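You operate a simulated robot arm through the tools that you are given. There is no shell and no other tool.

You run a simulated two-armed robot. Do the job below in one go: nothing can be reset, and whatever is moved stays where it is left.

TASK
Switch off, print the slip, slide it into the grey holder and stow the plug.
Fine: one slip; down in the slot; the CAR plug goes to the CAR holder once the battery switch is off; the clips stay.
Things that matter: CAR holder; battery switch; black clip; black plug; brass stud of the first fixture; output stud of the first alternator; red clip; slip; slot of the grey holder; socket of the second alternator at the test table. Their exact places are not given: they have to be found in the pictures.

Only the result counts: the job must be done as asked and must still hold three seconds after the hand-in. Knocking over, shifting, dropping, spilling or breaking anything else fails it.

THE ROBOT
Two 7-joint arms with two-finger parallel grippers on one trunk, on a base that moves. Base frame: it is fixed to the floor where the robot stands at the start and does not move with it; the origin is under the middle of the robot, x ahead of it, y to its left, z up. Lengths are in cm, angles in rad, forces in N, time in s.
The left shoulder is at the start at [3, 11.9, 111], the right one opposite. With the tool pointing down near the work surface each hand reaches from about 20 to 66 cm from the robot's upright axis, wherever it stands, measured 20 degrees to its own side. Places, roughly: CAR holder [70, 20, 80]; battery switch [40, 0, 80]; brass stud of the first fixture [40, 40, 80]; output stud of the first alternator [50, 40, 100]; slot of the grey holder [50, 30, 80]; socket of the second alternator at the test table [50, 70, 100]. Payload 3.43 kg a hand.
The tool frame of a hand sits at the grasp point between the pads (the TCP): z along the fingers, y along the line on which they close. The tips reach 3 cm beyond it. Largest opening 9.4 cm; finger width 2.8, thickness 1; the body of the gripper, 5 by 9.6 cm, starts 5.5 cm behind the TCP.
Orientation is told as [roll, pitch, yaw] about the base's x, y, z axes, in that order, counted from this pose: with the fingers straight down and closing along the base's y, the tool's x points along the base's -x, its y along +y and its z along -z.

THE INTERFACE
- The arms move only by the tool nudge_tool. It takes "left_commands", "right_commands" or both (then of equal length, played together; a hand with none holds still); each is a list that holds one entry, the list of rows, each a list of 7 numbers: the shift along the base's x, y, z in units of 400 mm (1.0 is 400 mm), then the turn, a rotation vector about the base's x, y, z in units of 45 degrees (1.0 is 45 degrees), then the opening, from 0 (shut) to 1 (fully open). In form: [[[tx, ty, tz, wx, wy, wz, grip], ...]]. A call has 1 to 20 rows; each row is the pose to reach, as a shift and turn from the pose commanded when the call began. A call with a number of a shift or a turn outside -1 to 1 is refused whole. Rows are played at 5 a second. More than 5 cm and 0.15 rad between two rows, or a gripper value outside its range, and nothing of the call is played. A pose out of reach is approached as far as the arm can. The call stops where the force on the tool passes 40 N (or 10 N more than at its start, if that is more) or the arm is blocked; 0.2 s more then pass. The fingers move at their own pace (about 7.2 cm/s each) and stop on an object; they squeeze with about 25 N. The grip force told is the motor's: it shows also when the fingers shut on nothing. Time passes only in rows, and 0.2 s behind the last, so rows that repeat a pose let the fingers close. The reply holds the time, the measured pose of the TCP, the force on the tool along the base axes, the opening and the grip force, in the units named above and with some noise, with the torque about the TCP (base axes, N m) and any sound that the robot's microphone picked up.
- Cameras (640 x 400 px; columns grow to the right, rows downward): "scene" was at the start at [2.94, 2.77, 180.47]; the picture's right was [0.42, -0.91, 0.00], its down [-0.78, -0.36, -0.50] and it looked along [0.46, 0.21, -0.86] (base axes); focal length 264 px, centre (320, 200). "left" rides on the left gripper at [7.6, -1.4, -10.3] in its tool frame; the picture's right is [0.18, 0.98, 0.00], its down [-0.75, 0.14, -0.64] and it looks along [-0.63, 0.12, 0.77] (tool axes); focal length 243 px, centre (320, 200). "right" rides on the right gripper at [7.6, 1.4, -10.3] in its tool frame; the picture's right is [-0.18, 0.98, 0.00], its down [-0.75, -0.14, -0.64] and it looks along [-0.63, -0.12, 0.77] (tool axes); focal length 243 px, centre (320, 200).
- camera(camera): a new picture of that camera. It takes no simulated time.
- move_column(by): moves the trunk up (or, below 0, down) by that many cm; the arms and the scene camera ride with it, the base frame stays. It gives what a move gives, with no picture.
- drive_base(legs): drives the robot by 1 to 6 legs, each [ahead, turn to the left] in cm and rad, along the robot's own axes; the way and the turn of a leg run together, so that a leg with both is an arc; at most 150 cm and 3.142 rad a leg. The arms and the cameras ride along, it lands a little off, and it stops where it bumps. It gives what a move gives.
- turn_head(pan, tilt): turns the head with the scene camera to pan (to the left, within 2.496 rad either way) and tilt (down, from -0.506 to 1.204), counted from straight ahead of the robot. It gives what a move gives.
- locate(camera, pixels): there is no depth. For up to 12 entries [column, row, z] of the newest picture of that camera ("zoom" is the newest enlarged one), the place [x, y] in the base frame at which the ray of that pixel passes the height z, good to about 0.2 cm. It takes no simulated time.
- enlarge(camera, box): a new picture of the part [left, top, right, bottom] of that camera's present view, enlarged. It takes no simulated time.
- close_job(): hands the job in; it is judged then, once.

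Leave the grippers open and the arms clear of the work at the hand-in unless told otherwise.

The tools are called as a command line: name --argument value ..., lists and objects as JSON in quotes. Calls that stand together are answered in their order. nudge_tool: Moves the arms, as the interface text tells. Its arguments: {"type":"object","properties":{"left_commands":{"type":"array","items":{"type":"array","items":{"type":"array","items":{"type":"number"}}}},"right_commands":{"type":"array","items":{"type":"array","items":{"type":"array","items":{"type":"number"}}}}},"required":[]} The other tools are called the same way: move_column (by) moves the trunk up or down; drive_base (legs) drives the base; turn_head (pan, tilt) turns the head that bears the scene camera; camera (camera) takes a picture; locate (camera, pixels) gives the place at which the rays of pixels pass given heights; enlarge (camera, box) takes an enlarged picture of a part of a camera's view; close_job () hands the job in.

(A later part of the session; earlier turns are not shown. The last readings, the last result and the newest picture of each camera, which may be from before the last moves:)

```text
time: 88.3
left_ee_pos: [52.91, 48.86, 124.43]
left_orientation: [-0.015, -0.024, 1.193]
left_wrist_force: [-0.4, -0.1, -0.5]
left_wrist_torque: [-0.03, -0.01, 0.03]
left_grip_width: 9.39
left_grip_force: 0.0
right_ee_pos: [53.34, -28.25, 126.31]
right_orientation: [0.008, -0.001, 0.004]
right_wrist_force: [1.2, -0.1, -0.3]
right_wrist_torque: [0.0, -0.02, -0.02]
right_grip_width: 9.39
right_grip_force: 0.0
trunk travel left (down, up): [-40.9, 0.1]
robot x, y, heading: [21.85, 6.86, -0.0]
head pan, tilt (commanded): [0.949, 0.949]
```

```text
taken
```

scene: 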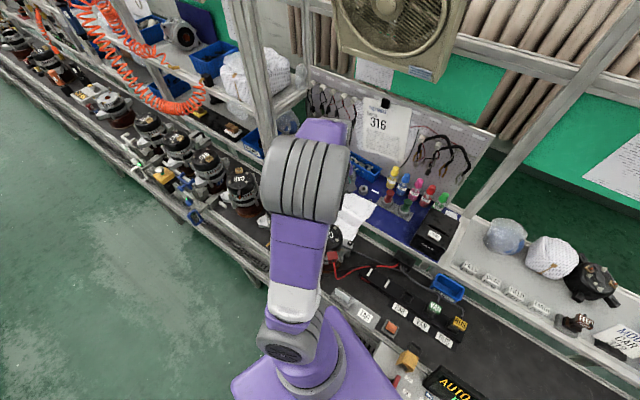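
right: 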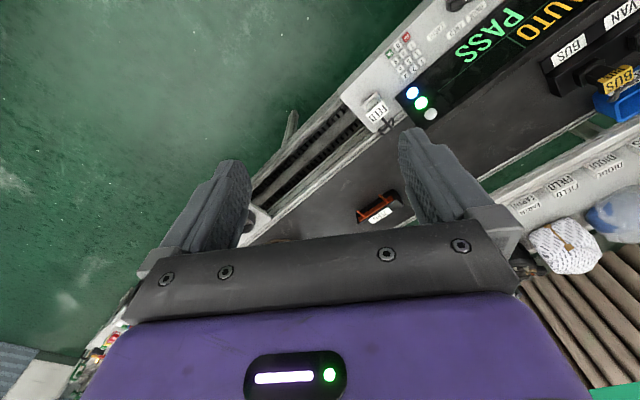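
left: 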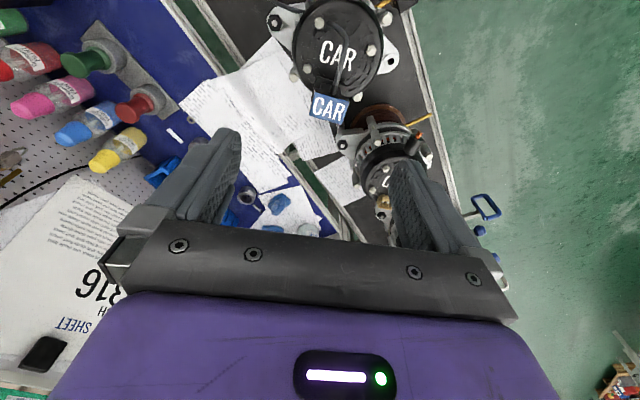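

The plug is nearly below the hand now. I zoom on it from this steeper view.

enlarge --camera "left" --box '[296, 65, 368, 135]'

locate --camera "zoom" --pixels '[[320, 200, 104], [320, 200, 107]]'

enlarge --camera "scene" --box '[310, 210, 374, 280]'

```text
5.71 times, centred on (332, 100) of left
```

zoom: 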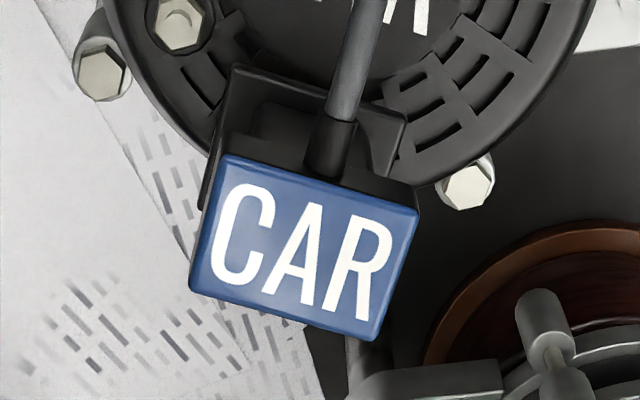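

```text
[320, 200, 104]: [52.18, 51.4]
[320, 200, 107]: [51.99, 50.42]
```

```text
5.71 times, centred on (342, 245) of scene
```

zoom: 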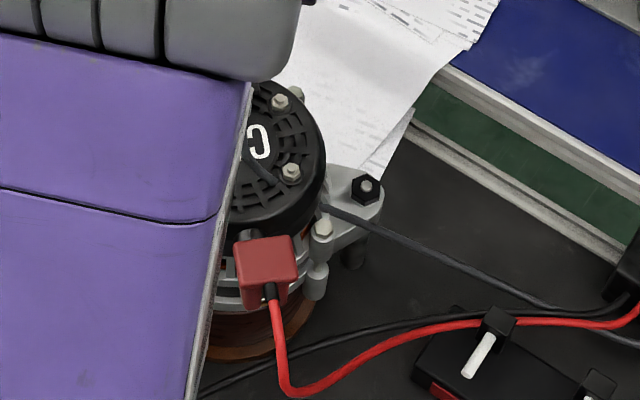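

I locate the tag corners, cable boot and flange corners.

enlarge --camera "left" --box '[296, 65, 368, 135]'

locate --camera "zoom" --pixels '[[225, 158, 107], [418, 212, 107], [375, 338, 107], [192, 288, 107], [305, 248, 107], [330, 165, 107], [235, 68, 101], [406, 112, 101], [200, 200, 101], [283, 90, 100], [225, 158, 105.5], [418, 212, 105.5]]'

```text
5.71 times, centred on (332, 100) of left
```

zoom: 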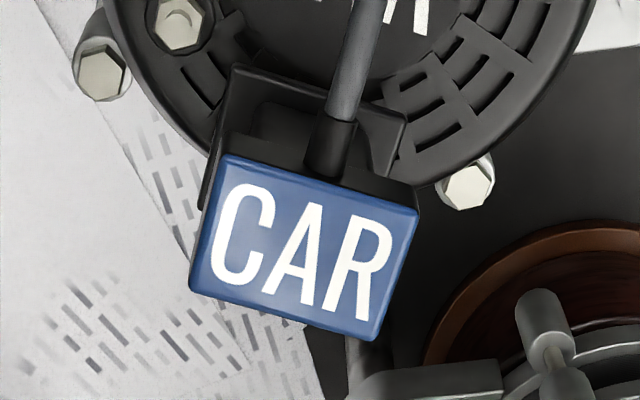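

```text
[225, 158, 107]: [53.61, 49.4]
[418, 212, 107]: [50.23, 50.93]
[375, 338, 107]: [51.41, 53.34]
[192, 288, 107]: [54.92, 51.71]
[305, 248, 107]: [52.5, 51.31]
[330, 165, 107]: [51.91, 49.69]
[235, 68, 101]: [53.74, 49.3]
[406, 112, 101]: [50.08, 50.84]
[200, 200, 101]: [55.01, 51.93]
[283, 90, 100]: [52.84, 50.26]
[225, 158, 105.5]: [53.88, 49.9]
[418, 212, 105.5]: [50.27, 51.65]
```

Tag centre (52.55, 51.37), top z≈107.4, flange z≈101 directly below: the plug stands vertical, long axis 155°. I'll grip its two short ends. To end up like VAN/BUS (text readable from my side) I need to turn it +135°, so I grip with yaw ≈ −115°. I rotate the hand there in steps, staying high.

nudge_tool --left_commands '[[[0, 0, 0, -0.0214, 0.029, -0.167, 1], [0, 0, 0, -0.0214, 0.029, -0.333, 1], [0, 0, 0, -0.0214, 0.029, -0.5, 1], [0, 0, 0, -0.0214, 0.029, -0.667, 1], [0, 0, 0, -0.0214, 0.029, -0.833, 1], [0, 0, 0, -0.0214, 0.029, -0.99, 1]]]'

nudge_tool --left_commands '[[[0, 0, 0, 0, 0, -0.167, 1], [0, 0, 0, 0, 0, -0.333, 1], [0, 0, 0, 0, 0, -0.5, 1], [0, 0, 0, 0, 0, -0.667, 1], [0, 0, 0, 0, 0, -0.833, 1], [0, 0, 0, 0, 0, -1.0, 1]]]'

nudge_tool --left_commands '[[[0, 0, 0, 0, 0, -0.167, 1], [0, 0, 0, 0, 0, -0.333, 1], [0, 0, 0, 0, 0, -0.5, 1], [0, 0, 0, 0, 0, -0.667, 1], [0, 0, 0, 0, 0, -0.833, 1], [0, 0, 0, 0, 0, -1.0, 1]]]'

nudge_tool --left_commands '[[[0, 0, 0, 0, 0, -0.167, 1], [0, 0, 0, 0, 0, -0.333, 1], [0, 0, 0, 0, 0, -0.5, 1], [0, 0, 0, 0, 0, -0.667, 1], [0, 0, 0, 0, 0, -0.833, 1], [0, 0, 0, 0, 0, -1.0, 1]]]'

camera --camera "left"

```text
time: 89.7
left_ee_pos: [52.79, 48.84, 124.37]
left_orientation: [-0.009, 0.001, 0.414]
left_wrist_force: [-0.4, 0.3, 0.1]
left_wrist_torque: [0.0, 0.01, -0.01]
left_grip_width: 9.4
left_grip_force: 0.0
right_ee_pos: [53.44, -28.33, 126.22]
right_orientation: [0.007, 0.0, 0.003]
right_wrist_force: [0.6, 0.9, 0.1]
right_wrist_torque: [0.01, 0.03, 0.01]
right_grip_width: 9.4
right_grip_force: 0.0
trunk travel left (down, up): [-40.9, 0.1]
robot x, y, heading: [21.44, 6.4, 0.001]
head pan, tilt (commanded): [0.949, 0.949]
```

```text
time: 91.1
left_ee_pos: [52.93, 48.79, 124.37]
left_orientation: [-0.008, 0.0, -0.373]
left_wrist_force: [-0.5, 0.3, 0.7]
left_wrist_torque: [0.03, -0.01, -0.03]
left_grip_width: 9.4
left_grip_force: 0.0
right_ee_pos: [53.51, -28.2, 126.34]
right_orientation: [0.007, 0.0, 0.002]
right_wrist_force: [0.1, -1.0, 0.2]
right_wrist_torque: [-0.04, -0.04, -0.01]
right_grip_width: 9.39
right_grip_force: 0.0
trunk travel left (down, up): [-40.9, 0.1]
robot x, y, heading: [21.7, 6.91, -0.005]
head pan, tilt (commanded): [0.949, 0.949]
```

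```text
time: 92.5
left_ee_pos: [53.01, 48.76, 124.41]
left_orientation: [-0.009, 0.002, -1.157]
left_wrist_force: [-0.5, -0.5, -0.8]
left_wrist_torque: [0.0, -0.02, 0.01]
left_grip_width: 9.39
left_grip_force: 0.0
right_ee_pos: [53.55, -28.33, 126.31]
right_orientation: [0.007, -0.001, 0.005]
right_wrist_force: [0.3, 0.4, 0.5]
right_wrist_torque: [0.03, -0.01, 0.02]
right_grip_width: 9.4
right_grip_force: 0.1
trunk travel left (down, up): [-40.9, 0.1]
robot x, y, heading: [21.76, 6.7, -0.001]
head pan, tilt (commanded): [0.949, 0.949]
```

```text
time: 93.9
left_ee_pos: [52.98, 48.64, 124.33]
left_orientation: [-0.007, 0.002, -1.946]
left_wrist_force: [1.0, 0.1, -0.1]
left_wrist_torque: [0.02, -0.02, 0.02]
left_grip_width: 9.39
left_grip_force: 0.0
right_ee_pos: [53.57, -28.25, 126.4]
right_orientation: [0.006, 0.0, 0.003]
right_wrist_force: [0.2, 0.4, 0.5]
right_wrist_torque: [0.0, -0.03, 0.03]
right_grip_width: 9.4
right_grip_force: 0.0
trunk travel left (down, up): [-40.9, 0.1]
robot x, y, heading: [21.71, 6.76, -0.001]
head pan, tilt (commanded): [0.949, 0.949]
```

```text
taken
```

left: 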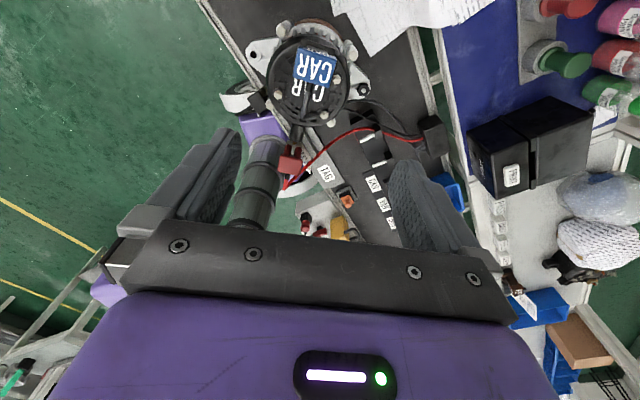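

Yaw −1.946 reached without reach problems. The plug tag is at ≈(315,68). I zoom to re-measure its position from this opposite viewpoint.

enlarge --camera "left" --box '[270, 20, 366, 140]'

locate --camera "zoom" --pixels '[[320, 200, 107]]'

```text
3.33 times, centred on (318, 80) of left
```

zoom: 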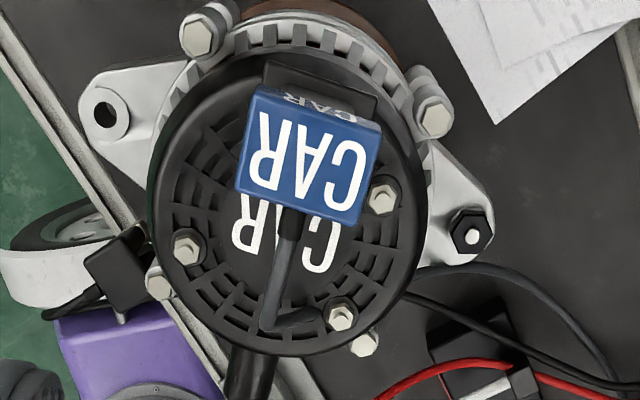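

```text
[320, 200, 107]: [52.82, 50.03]
```

locate --camera "zoom" --pixels '[[251, 103, 107.4], [382, 133, 107.4], [358, 223, 107.4], [237, 190, 107.4], [308, 162, 107.4], [308, 162, 106.4], [308, 162, 108.4], [290, 215, 107.4], [268, 325, 101], [268, 325, 106]]'

```text
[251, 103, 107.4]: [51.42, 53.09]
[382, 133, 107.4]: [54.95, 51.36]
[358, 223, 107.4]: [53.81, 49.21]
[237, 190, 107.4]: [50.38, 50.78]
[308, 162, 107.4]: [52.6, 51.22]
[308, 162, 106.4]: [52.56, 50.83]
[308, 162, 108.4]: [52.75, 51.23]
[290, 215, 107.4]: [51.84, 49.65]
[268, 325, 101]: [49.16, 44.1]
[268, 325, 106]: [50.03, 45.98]
```

Consistent: tag centre (52.6, 51.2), top 107.4, long axis −25.3°. I centre the hand over it, fine-tune yaw, opening ~6 cm, and descend to just above the tag.

nudge_tool --left_commands '[[[-0.005, 0.032, -0.05, 0, 0, -0.04, 0.65], [-0.0095, 0.064, -0.12, 0, 0, -0.084, 0.65], [-0.0095, 0.064, -0.2, 0, 0, -0.084, 0.65], [-0.0095, 0.064, -0.28, 0, 0, -0.084, 0.65], [-0.0095, 0.064, -0.31, 0, 0, -0.084, 0.65], [-0.0095, 0.064, -0.31, 0, 0, -0.084, 0.65]]]'

camera --camera "left"

enlarge --camera "scene" --box '[280, 190, 392, 270]'

```text
time: 95.3
left_ee_pos: [52.42, 51.41, 111.76]
left_orientation: [-0.009, 0.0, -2.007]
left_wrist_force: [0.2, -0.3, 0.2]
left_wrist_torque: [-0.03, 0.0, 0.01]
left_grip_width: 6.1
left_grip_force: 0.1
right_ee_pos: [53.5, -28.27, 126.45]
right_orientation: [0.007, -0.001, 0.003]
right_wrist_force: [0.6, -0.3, -0.9]
right_wrist_torque: [0.01, -0.01, -0.01]
right_grip_width: 9.42
right_grip_force: 0.1
trunk travel left (down, up): [-40.9, 0.1]
robot x, y, heading: [21.65, 7.16, -0.001]
head pan, tilt (commanded): [0.949, 0.949]
```

```text
taken
```

left: 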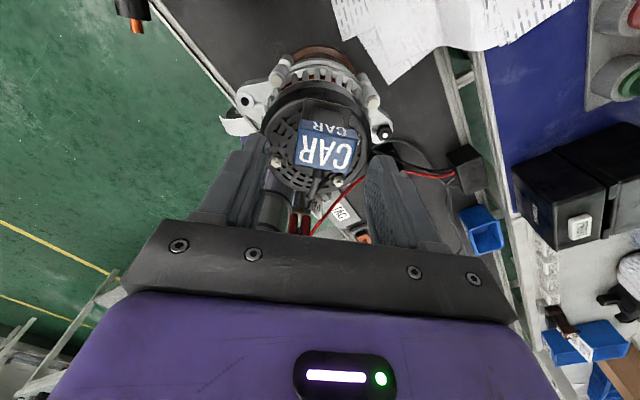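

```text
5.00 times, centred on (336, 230) of scene
```

zoom: 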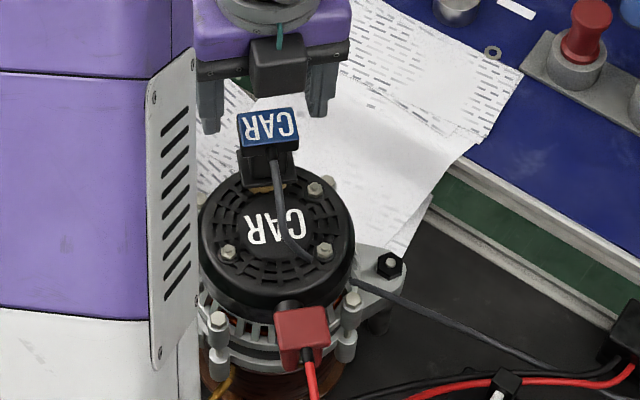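

The view is very clear now: fingers on either side above the plug. I zoom the left view to fine-centre.

enlarge --camera "left" --box '[240, 90, 400, 210]'

locate --camera "zoom" --pixels '[[253, 160, 107.4], [388, 170, 107.4], [432, 283, 107.4], [248, 258, 107.4]]'

```text
3.33 times, centred on (320, 150) of left
```

zoom: 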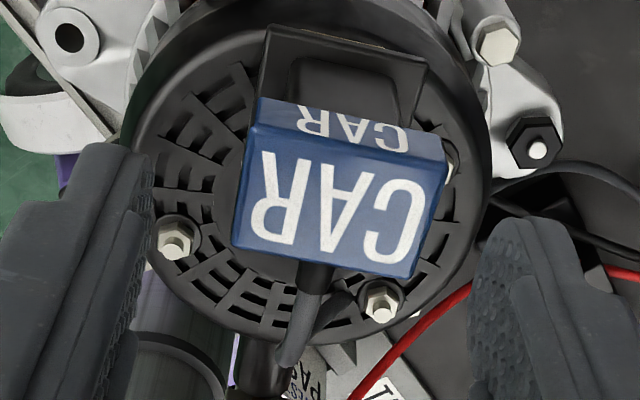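

```text
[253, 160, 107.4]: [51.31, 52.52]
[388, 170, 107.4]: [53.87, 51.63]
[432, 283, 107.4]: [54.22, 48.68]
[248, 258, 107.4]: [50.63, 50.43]
```

Tag centre is ~0.45 cm to the right of mid-fingers and ~0.2 cm nearer. I correct by (+0.27, −0.3) and descend to TCP z≈106.8.

nudge_tool --left_commands '[[[0.0068, -0.0075, -0.02, 0, 0, 0, 0.65], [0.0068, -0.0075, -0.06, 0, 0, 0, 0.65], [0.0068, -0.0075, -0.1, 0, 0, 0, 0.65], [0.0068, -0.0075, -0.124, 0, 0, 0, 0.65], [0.0068, -0.0075, -0.124, 0, 0, 0, 0.65]]]'

enlarge --camera "left" --box '[224, 90, 416, 210]'

enlarge --camera "scene" --box '[290, 200, 370, 260]'

```text
time: 96.5
left_ee_pos: [52.78, 51.18, 106.85]
left_orientation: [-0.008, 0.002, -2.008]
left_wrist_force: [-0.1, -0.1, 0.4]
left_wrist_torque: [0.02, 0.01, 0.0]
left_grip_width: 6.13
left_grip_force: 0.1
right_ee_pos: [53.49, -28.26, 126.34]
right_orientation: [0.007, -0.001, 0.005]
right_wrist_force: [-0.1, -0.5, 0.3]
right_wrist_torque: [0.0, 0.01, -0.01]
right_grip_width: 9.38
right_grip_force: 0.0
trunk travel left (down, up): [-40.9, 0.1]
robot x, y, heading: [21.43, 7.25, -0.005]
head pan, tilt (commanded): [0.949, 0.949]
```

```text
3.33 times, centred on (320, 150) of left
```

zoom: 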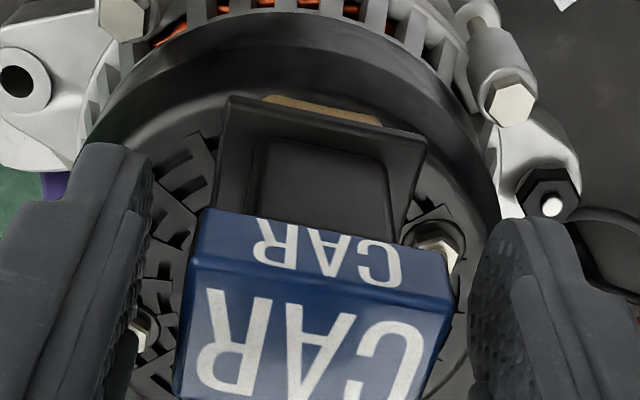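

```text
6.67 times, centred on (330, 230) of scene
```

zoom: 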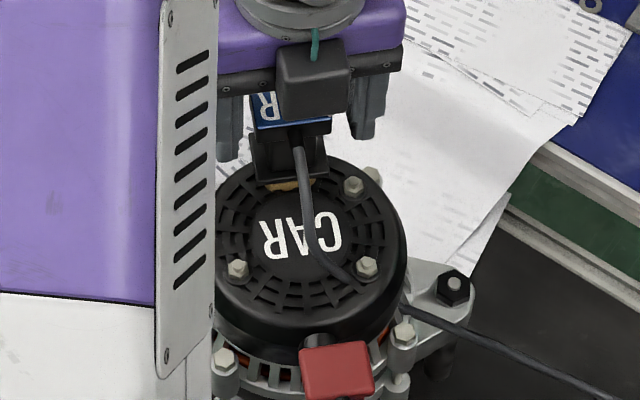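

The plug's tag block sits between the pads, centred. I close the fingers.

nudge_tool --left_commands '[[[0, 0, 0, 0, 0, 0, 0.3], [0, 0, 0, 0, 0, 0, 0], [0, 0, 0, 0, 0, 0, 0], [0, 0, 0, 0, 0, 0, 0]]]'

enlarge --camera "left" --box '[224, 90, 416, 210]'

```text
time: 97.5
left_ee_pos: [52.83, 51.16, 106.89]
left_orientation: [-0.008, 0.001, -2.006]
left_wrist_force: [-1.6, -0.1, -1.1]
left_wrist_torque: [0.04, 0.07, -0.13]
left_grip_width: 4.41
left_grip_force: 25.2
right_ee_pos: [53.39, -28.25, 126.34]
right_orientation: [0.006, 0.0, 0.003]
right_wrist_force: [0.9, -0.1, -0.4]
right_wrist_torque: [-0.03, 0.03, 0.0]
right_grip_width: 9.39
right_grip_force: 0.1
trunk travel left (down, up): [-40.9, 0.1]
robot x, y, heading: [21.99, 7.03, 0.006]
head pan, tilt (commanded): [0.949, 0.949]
```

```text
3.33 times, centred on (320, 150) of left
```

zoom: 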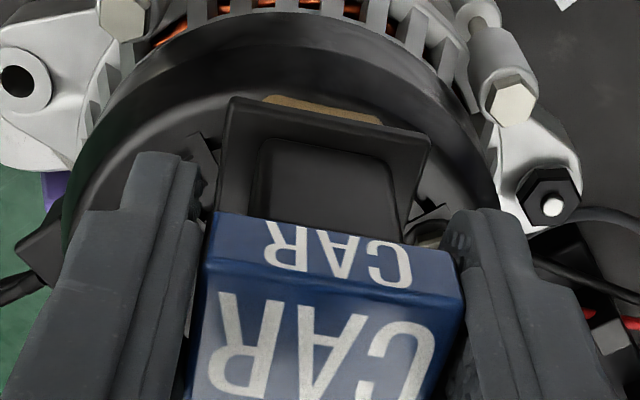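

Gripped at 4.4 cm, aligned. I pull the plug straight up slowly.

nudge_tool --left_commands '[[[0, 0, 0.0075, 0, 0, 0, 0], [0, 0, 0.015, 0, 0, 0, 0], [0, 0, 0.0225, 0, 0, 0, 0], [0, 0, 0.03, 0, 0, 0, 0], [0, 0, 0.0375, 0, 0, 0, 0], [0, 0, 0.045, 0, 0, 0, 0], [0, 0, 0.0525, 0, 0, 0, 0], [0, 0, 0.06, 0, 0, 0, 0]]]'

enlarge --camera "left" --box '[224, 90, 416, 210]'

enlarge --camera "scene" --box '[290, 200, 370, 260]'

```text
time: 99.3
left_ee_pos: [52.68, 51.15, 109.44]
left_orientation: [-0.008, 0.001, -2.009]
left_wrist_force: [1.0, 0.3, -1.1]
left_wrist_torque: [0.02, 0.02, -0.05]
left_grip_width: 4.41
left_grip_force: 24.8
right_ee_pos: [53.4, -28.36, 126.3]
right_orientation: [0.007, 0.0, 0.004]
right_wrist_force: [0.1, 0.2, 0.2]
right_wrist_torque: [0.03, 0.02, 0.01]
right_grip_width: 9.39
right_grip_force: 0.1
trunk travel left (down, up): [-40.9, 0.1]
robot x, y, heading: [21.61, 7.0, 0.003]
head pan, tilt (commanded): [0.949, 0.949]
```

```text
3.33 times, centred on (320, 150) of left
```

zoom: 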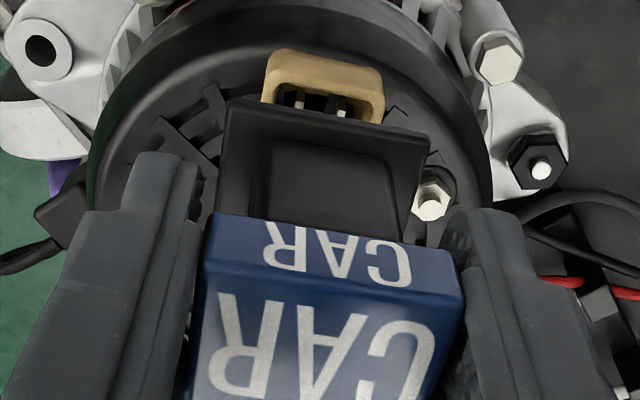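

```text
6.67 times, centred on (330, 230) of scene
```

zoom: 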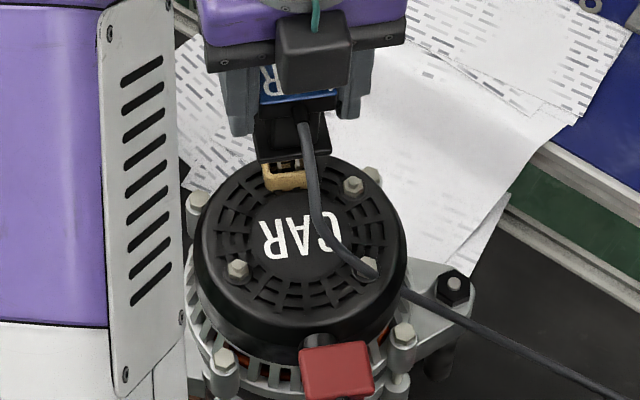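

The plug is out of the socket, held firmly. I lift to z≈118 and begin turning it (+135° total) while carrying it toward the CAR holder.

nudge_tool --left_commands '[[[0, 0, 0.06, 0, 0, 0, 0], [0, 0, 0.12, 0, 0, 0, 0], [0, 0, 0.2, 0, 0, 0.1, 0], [0.01, -0.04, 0.22, 0, 0, 0.25, 0], [0.02, -0.08, 0.22, 0, 0, 0.4, 0], [0.04, -0.14, 0.22, 0, 0, 0.55, 0], [0.06, -0.2, 0.22, 0, 0, 0.7, 0], [0.08, -0.26, 0.22, 0, 0, 0.85, 0], [0.1, -0.32, 0.22, 0, 0, 1.0, 0]]]'

nudge_tool --left_commands '[[[0.02, -0.06, 0, 0, 0, 0.15, 0], [0.05, -0.12, 0, 0, 0, 0.3, 0], [0.08, -0.18, 0, 0, 0, 0.45, 0], [0.11, -0.24, 0, 0, 0, 0.6, 0], [0.14, -0.3, 0, 0, 0, 0.75, 0], [0.17, -0.36, 0, 0, 0, 0.9, 0], [0.18, -0.42, 0, 0, 0, 1.0, 0]]]'

nudge_tool --left_commands '[[[0, -0.02, 0, 0, 0, 0.15, 0], [0, -0.04, 0, 0, 0, 0.3, 0], [0, -0.06, 0, 0, 0, 0.45, 0], [0, -0.07, 0, 0, 0, 0.6, 0], [0, -0.08, 0, 0, 0, 0.75, 0], [0, -0.08, 0, 0, 0, 0.9, 0], [0, -0.08, 0, 0, 0, 1.0, 0]]]'

camera --camera "left"

camera --camera "scene"

```text
time: 101.3
left_ee_pos: [56.86, 38.17, 118.25]
left_orientation: [-0.007, 0.004, -1.22]
left_wrist_force: [-0.4, 0.1, -1.7]
left_wrist_torque: [-0.02, 0.01, -0.02]
left_grip_width: 4.39
left_grip_force: 25.3
right_ee_pos: [53.54, -28.35, 126.3]
right_orientation: [0.007, 0.0, 0.004]
right_wrist_force: [-0.3, 0.2, 1.2]
right_wrist_torque: [0.01, 0.01, 0.01]
right_grip_width: 9.39
right_grip_force: 0.1
trunk travel left (down, up): [-40.9, 0.1]
robot x, y, heading: [21.76, 6.71, -0.001]
head pan, tilt (commanded): [0.949, 0.949]
```

```text
time: 102.9
left_ee_pos: [64.02, 21.37, 118.26]
left_orientation: [-0.008, 0.003, -0.433]
left_wrist_force: [-0.9, -0.7, -0.9]
left_wrist_torque: [0.03, 0.02, -0.01]
left_grip_width: 4.4
left_grip_force: 25.0
right_ee_pos: [53.49, -28.29, 126.27]
right_orientation: [0.006, 0.0, 0.007]
right_wrist_force: [-0.8, 0.6, 0.3]
right_wrist_torque: [0.0, 0.03, -0.02]
right_grip_width: 9.4
right_grip_force: 0.0
trunk travel left (down, up): [-40.9, 0.1]
robot x, y, heading: [21.45, 6.88, -0.0]
head pan, tilt (commanded): [0.949, 0.949]
```

```text
time: 104.5
left_ee_pos: [64.0, 18.34, 118.2]
left_orientation: [-0.008, 0.001, 0.353]
left_wrist_force: [0.8, -0.5, -0.9]
left_wrist_torque: [0.0, 0.04, 0.0]
left_grip_width: 4.38
left_grip_force: 25.1
right_ee_pos: [53.52, -28.31, 126.43]
right_orientation: [0.008, 0.0, 0.003]
right_wrist_force: [0.1, -0.5, -0.5]
right_wrist_torque: [-0.01, 0.0, 0.02]
right_grip_width: 9.39
right_grip_force: 0.0
trunk travel left (down, up): [-40.9, 0.1]
robot x, y, heading: [21.25, 6.95, -0.001]
head pan, tilt (commanded): [0.949, 0.949]
```

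```text
taken
```

left: 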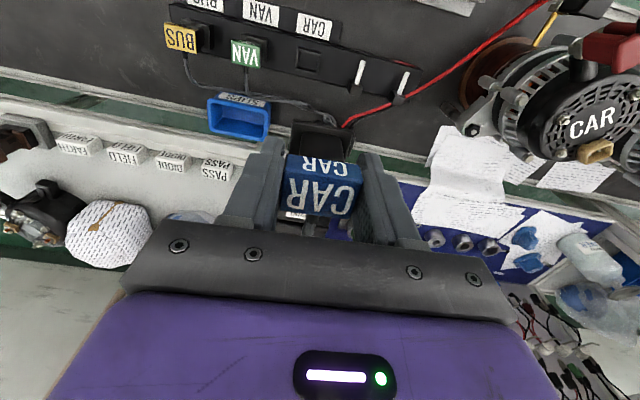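

```text
taken
```

scene: 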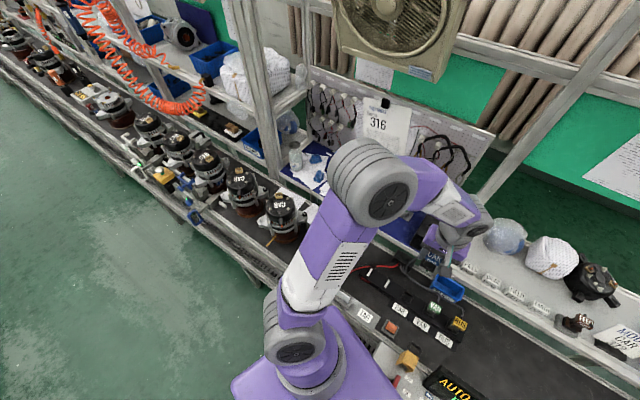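

The plug is now oriented like VAN and BUS (tag text same way up). I turn the head toward the holder and zoom on the CAR hole in both cameras.

turn_head --pan 0.25 --tilt 1.1

enlarge --camera "left" --box '[230, 20, 390, 140]'

camera --camera "scene"

```text
time: 105.6
left_ee_pos: [64.03, 18.27, 118.23]
left_orientation: [-0.009, 0.002, 0.348]
left_wrist_force: [-1.4, 1.1, -0.7]
left_wrist_torque: [-0.01, 0.0, 0.01]
left_grip_width: 4.37
left_grip_force: 25.0
right_ee_pos: [53.41, -28.28, 126.28]
right_orientation: [0.007, 0.0, 0.005]
right_wrist_force: [0.4, 0.3, -0.9]
right_wrist_torque: [0.0, -0.02, 0.0]
right_grip_width: 9.39
right_grip_force: 0.1
trunk travel left (down, up): [-40.9, 0.1]
robot x, y, heading: [21.65, 6.65, -0.001]
head pan, tilt (commanded): [0.25, 1.1]
```

```text
3.33 times, centred on (310, 80) of left
```

zoom: 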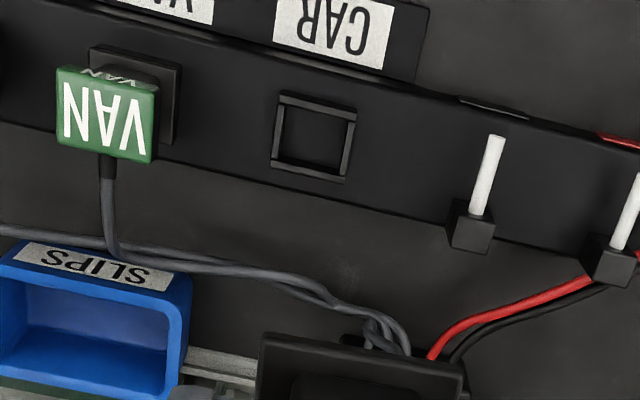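

```text
taken
```

scene: 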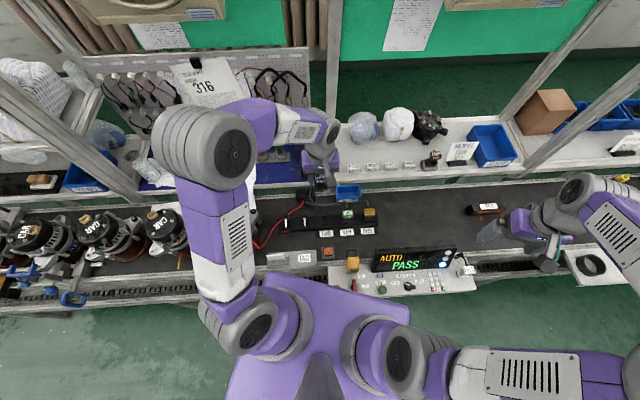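

The CAR collar is a thin rectangular frame that the plug's hood fits over (as VAN's does). I measure its corners and VAN's rim at likely heights.

enlarge --camera "left" --box '[276, 36, 340, 84]'

locate --camera "zoom" --pixels '[[320, 200, 84]]'

enlarge --camera "scene" --box '[290, 190, 390, 250]'

```text
8.33 times, centred on (308, 60) of left
```

zoom: 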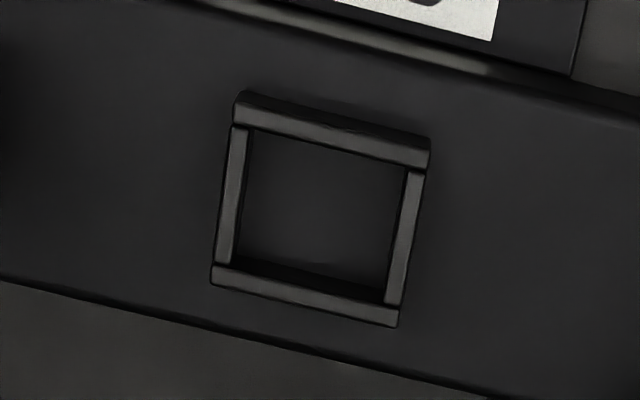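

```text
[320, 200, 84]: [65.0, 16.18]
```

```text
6.40 times, centred on (340, 220) of scene
```

zoom: 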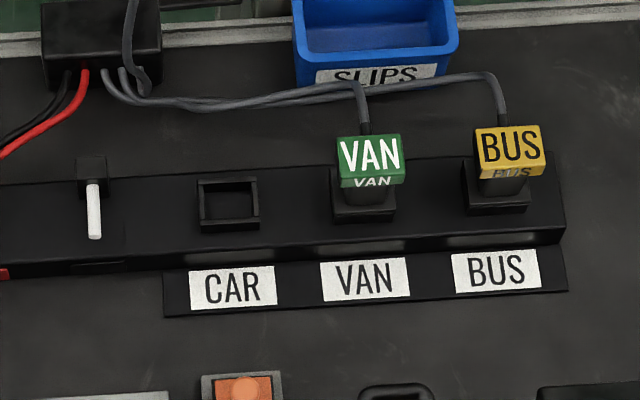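

enlarge --camera "left" --box '[230, 20, 390, 140]'

locate --camera "zoom" --pixels '[[287, 92, 84], [365, 111, 84], [351, 186, 84], [277, 169, 84], [90, 46, 86], [182, 66, 86], [166, 146, 86], [57, 68, 91], [157, 88, 91], [150, 160, 91], [60, 142, 91]]'

enlarge --camera "scene" --box '[290, 190, 390, 250]'

locate --camera "zoom" --pixels '[[197, 179, 84], [258, 176, 84], [260, 228, 84], [200, 230, 84], [229, 203, 84], [229, 203, 83], [332, 222, 84], [396, 219, 84], [232, 287, 80.5], [364, 279, 80.5]]'

```text
3.33 times, centred on (310, 80) of left
```

zoom: 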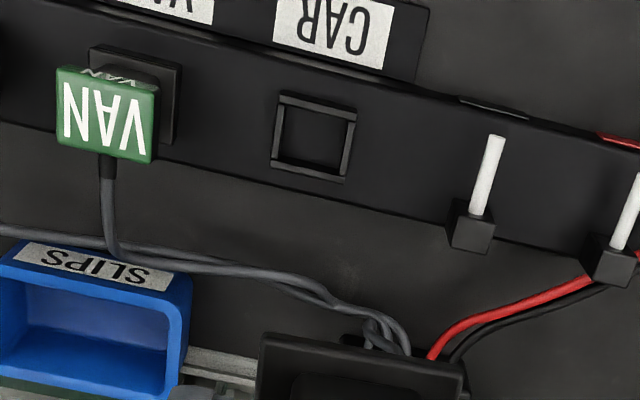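

```text
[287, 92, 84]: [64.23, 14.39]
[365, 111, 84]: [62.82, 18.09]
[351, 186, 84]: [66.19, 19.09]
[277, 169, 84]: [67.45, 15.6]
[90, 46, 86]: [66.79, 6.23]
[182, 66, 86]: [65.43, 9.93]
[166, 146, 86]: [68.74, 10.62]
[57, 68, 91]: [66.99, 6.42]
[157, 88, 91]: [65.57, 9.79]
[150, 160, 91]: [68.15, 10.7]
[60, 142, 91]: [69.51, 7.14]
```

```text
6.40 times, centred on (340, 220) of scene
```

zoom: 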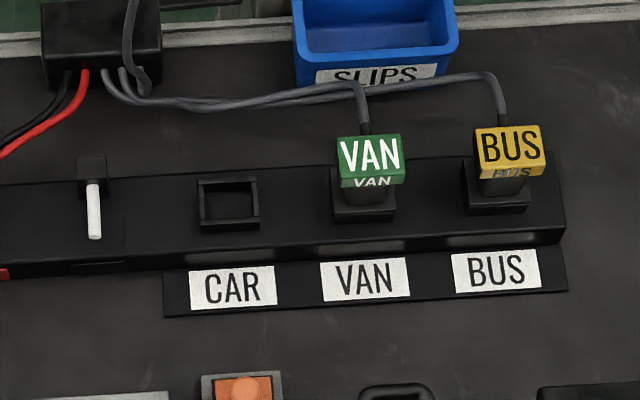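

```text
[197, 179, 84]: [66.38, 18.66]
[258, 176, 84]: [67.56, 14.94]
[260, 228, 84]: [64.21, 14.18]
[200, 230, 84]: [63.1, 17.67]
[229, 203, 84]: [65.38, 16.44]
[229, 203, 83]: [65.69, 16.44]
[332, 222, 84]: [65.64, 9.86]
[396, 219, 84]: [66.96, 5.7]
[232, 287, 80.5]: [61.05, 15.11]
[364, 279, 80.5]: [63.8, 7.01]
```

I measure the collar's inner and outer corners precisely from the near-vertical left view.

enlarge --camera "left" --box '[276, 36, 340, 84]'

locate --camera "zoom" --pixels '[[236, 108, 84.3], [431, 155, 84.3], [397, 325, 84.3], [213, 283, 84.3], [252, 132, 84.3], [407, 172, 84.3], [388, 300, 84.3], [240, 265, 84.3], [320, 213, 84.3], [320, 213, 83]]'

```text
8.33 times, centred on (308, 60) of left
```

zoom: 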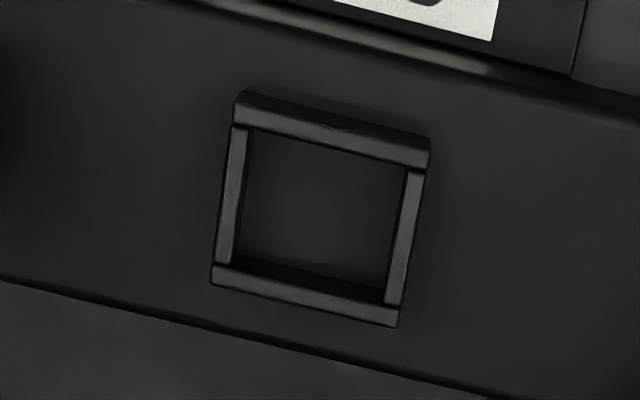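

```text
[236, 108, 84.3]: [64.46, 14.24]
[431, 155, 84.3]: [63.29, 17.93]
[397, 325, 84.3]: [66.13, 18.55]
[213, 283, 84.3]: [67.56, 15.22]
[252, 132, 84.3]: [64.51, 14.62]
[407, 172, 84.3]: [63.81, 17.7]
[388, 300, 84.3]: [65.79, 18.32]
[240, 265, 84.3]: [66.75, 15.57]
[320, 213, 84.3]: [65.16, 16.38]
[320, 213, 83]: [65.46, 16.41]
```

Collar centre ≈ (65.25, 16.42), inner ≈3.0 × 2.2 cm, top ≈84.3. Now I check the plug in hand: zoom on the plug to see its flange and lower part.

enlarge --camera "left" --box '[250, 100, 394, 230]'

enlarge --camera "scene" --box '[280, 120, 376, 190]'

```text
3.08 times, centred on (322, 165) of left
```

zoom: 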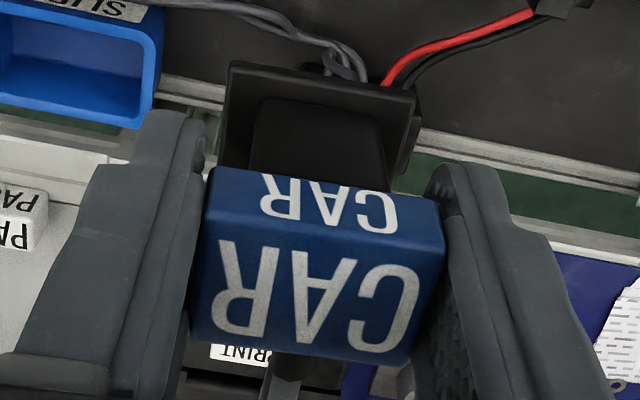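

```text
5.71 times, centred on (328, 155) of scene
```

zoom: 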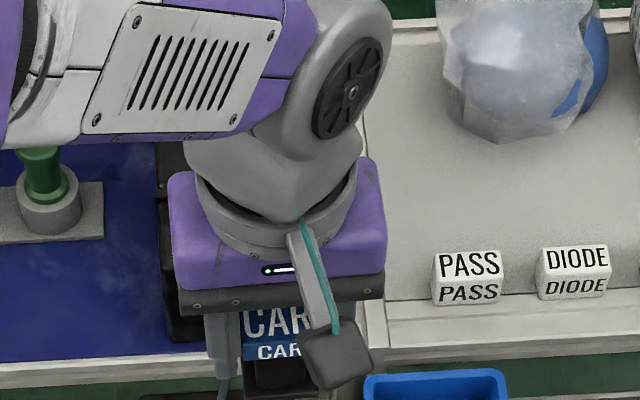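

The plug's flange centre sits ≈(−0.37, +0.1) cm in the tool frame (0.37 cm beyond TCP, away from me). So the TCP must go to ≈(64.94, 16.2). I descend to z≈98 above the collar and re-check.

nudge_tool --left_commands '[[[0.01, -0.025, -0.08, 0, 0, 0, 0], [0.0228, -0.0518, -0.18, 0, 0, 0, 0], [0.0228, -0.0518, -0.28, 0, 0, 0, 0], [0.0228, -0.0518, -0.38, 0, 0, 0, 0], [0.0228, -0.0518, -0.5, 0, 0, 0, 0], [0.0228, -0.0518, -0.5, 0, 0, 0, 0]]]'

camera --camera "left"

enlarge --camera "scene" --box '[290, 180, 390, 250]'

```text
time: 107.0
left_ee_pos: [65.13, 16.27, 98.31]
left_orientation: [-0.012, 0.001, 0.349]
left_wrist_force: [-0.5, -0.2, -0.3]
left_wrist_torque: [-0.01, 0.01, 0.0]
left_grip_width: 4.37
left_grip_force: 24.9
right_ee_pos: [53.37, -28.29, 126.33]
right_orientation: [0.007, 0.001, 0.003]
right_wrist_force: [-0.6, -0.4, -0.1]
right_wrist_torque: [-0.02, -0.01, 0.01]
right_grip_width: 9.4
right_grip_force: 0.1
trunk travel left (down, up): [-40.9, 0.1]
robot x, y, heading: [21.69, 6.96, -0.007]
head pan, tilt (commanded): [0.25, 1.1]
```

```text
taken
```

left: 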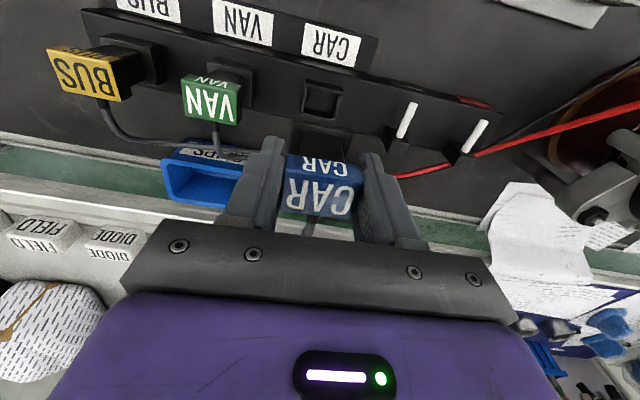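

```text
5.71 times, centred on (340, 215) of scene
```

zoom: 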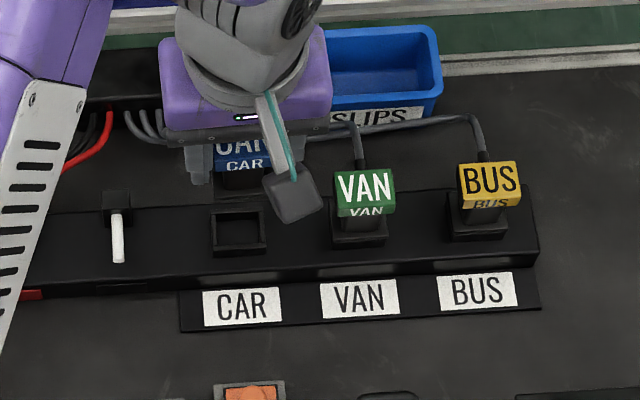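

I zoom the left view to compare the collar's centre with where the plug axis will land (expected ≈(320.4, 105)).

enlarge --camera "left" --box '[270, 65, 374, 165]'

locate --camera "left" --pixels '[[322, 98, 84.3], [320.4, 104.9, 84.3]]'

```text
4.00 times, centred on (322, 115) of left
```

zoom: 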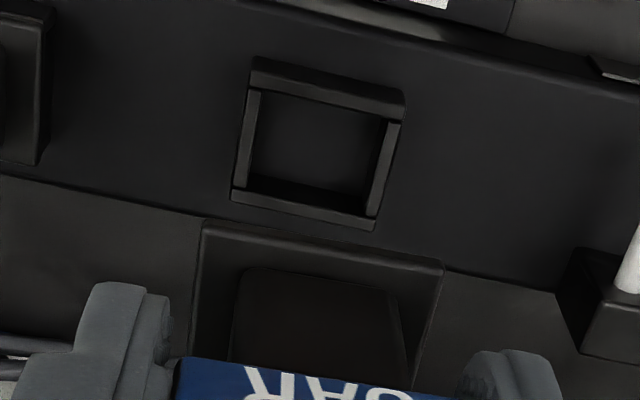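

```text
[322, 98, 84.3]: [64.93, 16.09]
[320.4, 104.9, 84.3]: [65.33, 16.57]
```

The collar's rim centre (320.9, 103.9) nearly coincides with the plug axis' landing point; I shift 0.1 cm toward me and lower to TCP ≈92.

nudge_tool --left_commands '[[[-0.0024, -0.0009, -0.04, 0, 0, 0, 0], [-0.0024, -0.0009, -0.08, 0, 0, 0, 0], [-0.0024, -0.0009, -0.12, 0, 0, 0, 0], [-0.0024, -0.0009, -0.14, 0, 0, 0, 0], [-0.0024, -0.0009, -0.155, 0, 0, 0, 0], [-0.0024, -0.0009, -0.155, 0, 0, 0, 0]]]'

enlarge --camera "left" --box '[258, 75, 386, 175]'

enlarge --camera "scene" --box '[300, 190, 364, 234]'

```text
time: 108.4
left_ee_pos: [64.89, 16.38, 92.17]
left_orientation: [-0.008, 0.002, 0.353]
left_wrist_force: [0.9, 0.0, -1.0]
left_wrist_torque: [0.01, 0.0, -0.01]
left_grip_width: 4.37
left_grip_force: 24.9
right_ee_pos: [53.48, -28.31, 126.31]
right_orientation: [0.005, 0.0, 0.004]
right_wrist_force: [0.0, 0.2, -0.7]
right_wrist_torque: [-0.03, 0.02, -0.02]
right_grip_width: 9.39
right_grip_force: 0.2
trunk travel left (down, up): [-40.9, 0.1]
robot x, y, heading: [21.31, 6.96, -0.002]
head pan, tilt (commanded): [0.25, 1.1]
```

```text
4.00 times, centred on (322, 125) of left
```

zoom: 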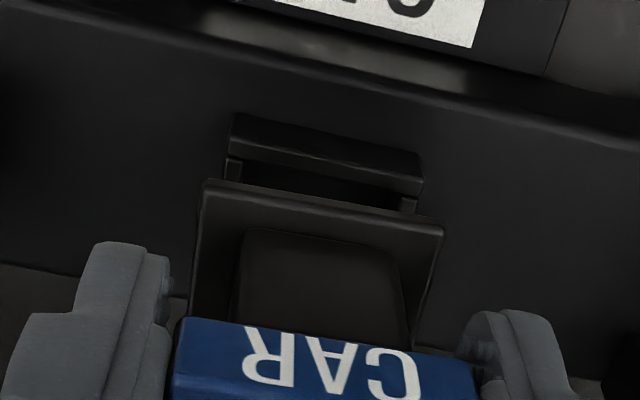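

```text
9.09 times, centred on (332, 212) of scene
```

zoom: 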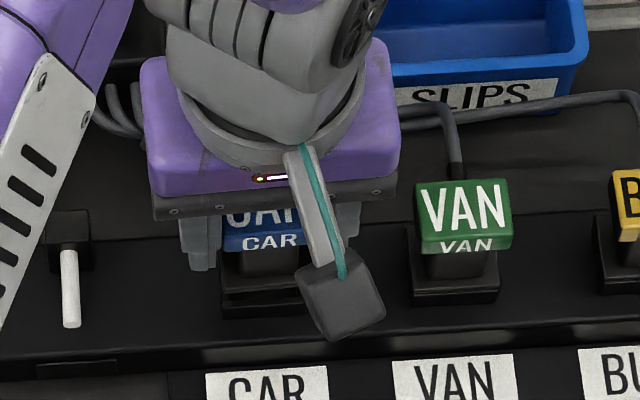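

Laterally aligned. I lower in 0.3 cm steps until the flange seats.

nudge_tool --left_commands '[[[0, 0, -0.0075, 0, 0, 0, 0], [0, 0, -0.015, 0, 0, 0, 0], [0, 0, -0.0225, 0, 0, 0, 0], [0, 0, -0.03, 0, 0, 0, 0], [0, 0, -0.0375, 0, 0, 0, 0]]]'

enlarge --camera "left" --box '[258, 75, 386, 175]'

enlarge --camera "scene" --box '[300, 190, 364, 234]'

```text
time: 109.6
left_ee_pos: [64.84, 16.28, 90.64]
left_orientation: [-0.008, 0.002, 0.348]
left_wrist_force: [0.2, 0.0, -0.3]
left_wrist_torque: [0.01, 0.01, 0.03]
left_grip_width: 4.38
left_grip_force: 25.3
right_ee_pos: [53.56, -28.2, 126.42]
right_orientation: [0.007, 0.0, 0.003]
right_wrist_force: [0.8, 0.2, 0.2]
right_wrist_torque: [0.0, -0.01, 0.03]
right_grip_width: 9.37
right_grip_force: 0.0
trunk travel left (down, up): [-40.9, 0.1]
robot x, y, heading: [21.53, 7.05, 0.001]
head pan, tilt (commanded): [0.25, 1.1]
```

```text
4.00 times, centred on (322, 125) of left
```

zoom: 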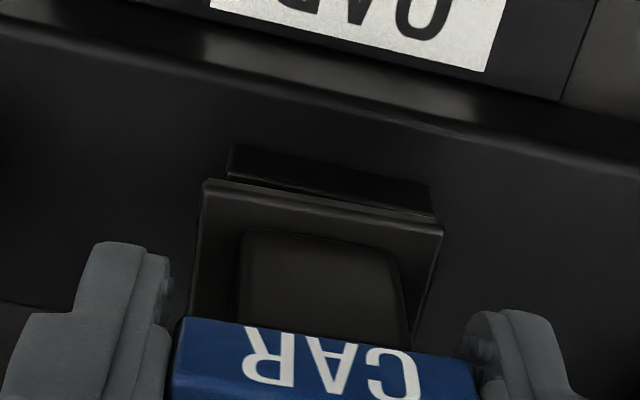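

```text
9.09 times, centred on (332, 212) of scene
```

zoom: 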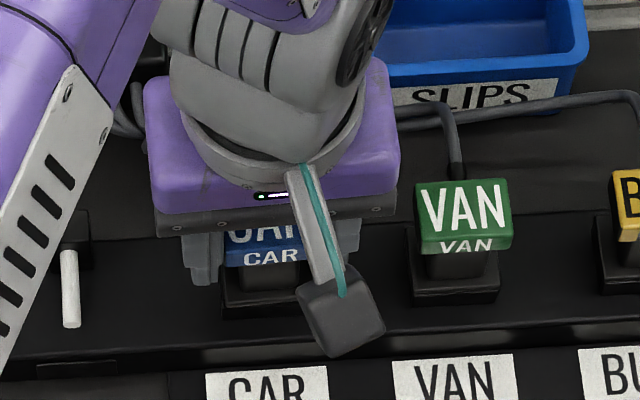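

Still no contact; compared with VAN it is ~0.3 cm high. I continue downward in 0.15 cm steps.

nudge_tool --left_commands '[[[0, 0, -0.004, 0, 0, 0, 0], [0, 0, -0.008, 0, 0, 0, 0], [0, 0, -0.012, 0, 0, 0, 0], [0, 0, -0.016, 0, 0, 0, 0], [0, 0, -0.02, 0, 0, 0, 0]]]'

enlarge --camera "left" --box '[258, 75, 386, 175]'

enlarge --camera "scene" --box '[300, 190, 364, 234]'

```text
time: 110.8
left_ee_pos: [64.82, 16.02, 89.83]
left_orientation: [-0.008, 0.003, 0.347]
left_wrist_force: [-0.9, 0.0, 3.0]
left_wrist_torque: [0.04, -0.03, 0.01]
left_grip_width: 4.41
left_grip_force: 25.6
right_ee_pos: [53.43, -28.29, 126.25]
right_orientation: [0.007, -0.002, 0.003]
right_wrist_force: [-0.7, -0.9, 0.3]
right_wrist_torque: [-0.03, 0.02, -0.01]
right_grip_width: 9.4
right_grip_force: 0.0
trunk travel left (down, up): [-40.9, 0.1]
robot x, y, heading: [21.42, 6.75, -0.002]
head pan, tilt (commanded): [0.25, 1.1]
```

```text
4.00 times, centred on (322, 125) of left
```

zoom: 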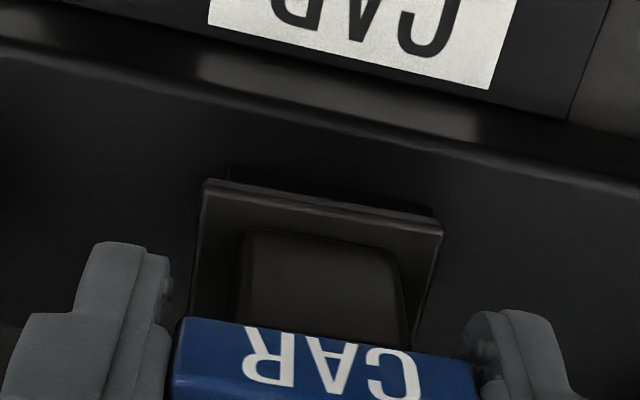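

```text
9.09 times, centred on (332, 212) of scene
```

zoom: 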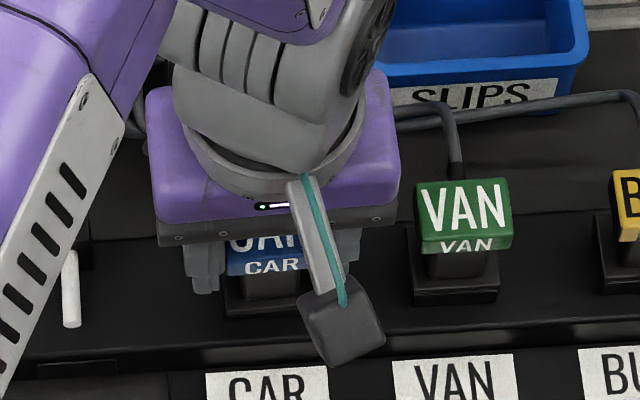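

Force is just beginning (3 N). I press a little further to be sure it is seated.

nudge_tool --left_commands '[[[0, 0, -0.004, 0, 0, 0, 0], [0, 0, -0.008, 0, 0, 0, 0], [0, 0, -0.011, 0, 0, 0, 0], [0, 0, -0.011, 0, 0, 0, 0]]]'

enlarge --camera "left" --box '[258, 75, 386, 175]'

enlarge --camera "scene" --box '[300, 190, 364, 234]'

```text
time: 111.8
left_ee_pos: [64.76, 16.02, 89.46]
left_orientation: [-0.01, 0.0, 0.347]
left_wrist_force: [-0.8, -1.2, 16.1]
left_wrist_torque: [0.04, 0.09, 0.04]
left_grip_width: 4.38
left_grip_force: 24.9
right_ee_pos: [53.32, -28.38, 126.29]
right_orientation: [0.008, 0.0, 0.004]
right_wrist_force: [-0.1, -0.7, 0.3]
right_wrist_torque: [-0.02, -0.01, -0.03]
right_grip_width: 9.37
right_grip_force: 0.1
trunk travel left (down, up): [-40.9, 0.1]
robot x, y, heading: [21.42, 7.02, -0.002]
head pan, tilt (commanded): [0.25, 1.1]
```

```text
4.00 times, centred on (322, 125) of left
```

zoom: 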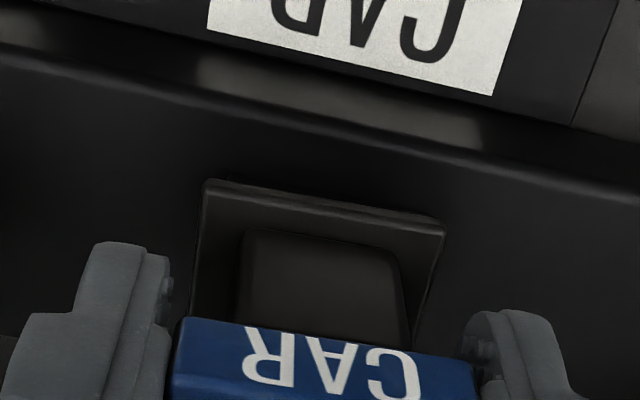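

```text
9.09 times, centred on (332, 212) of scene
```

zoom: 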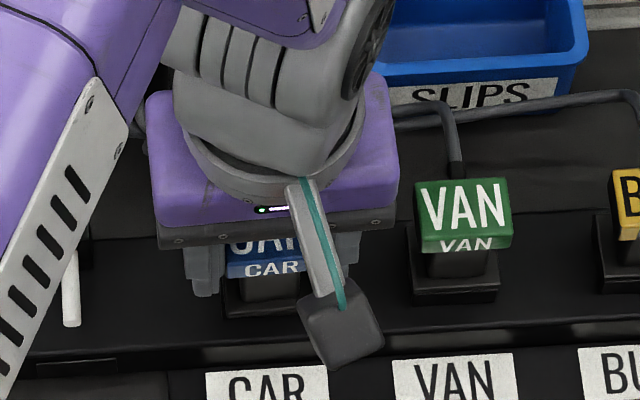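

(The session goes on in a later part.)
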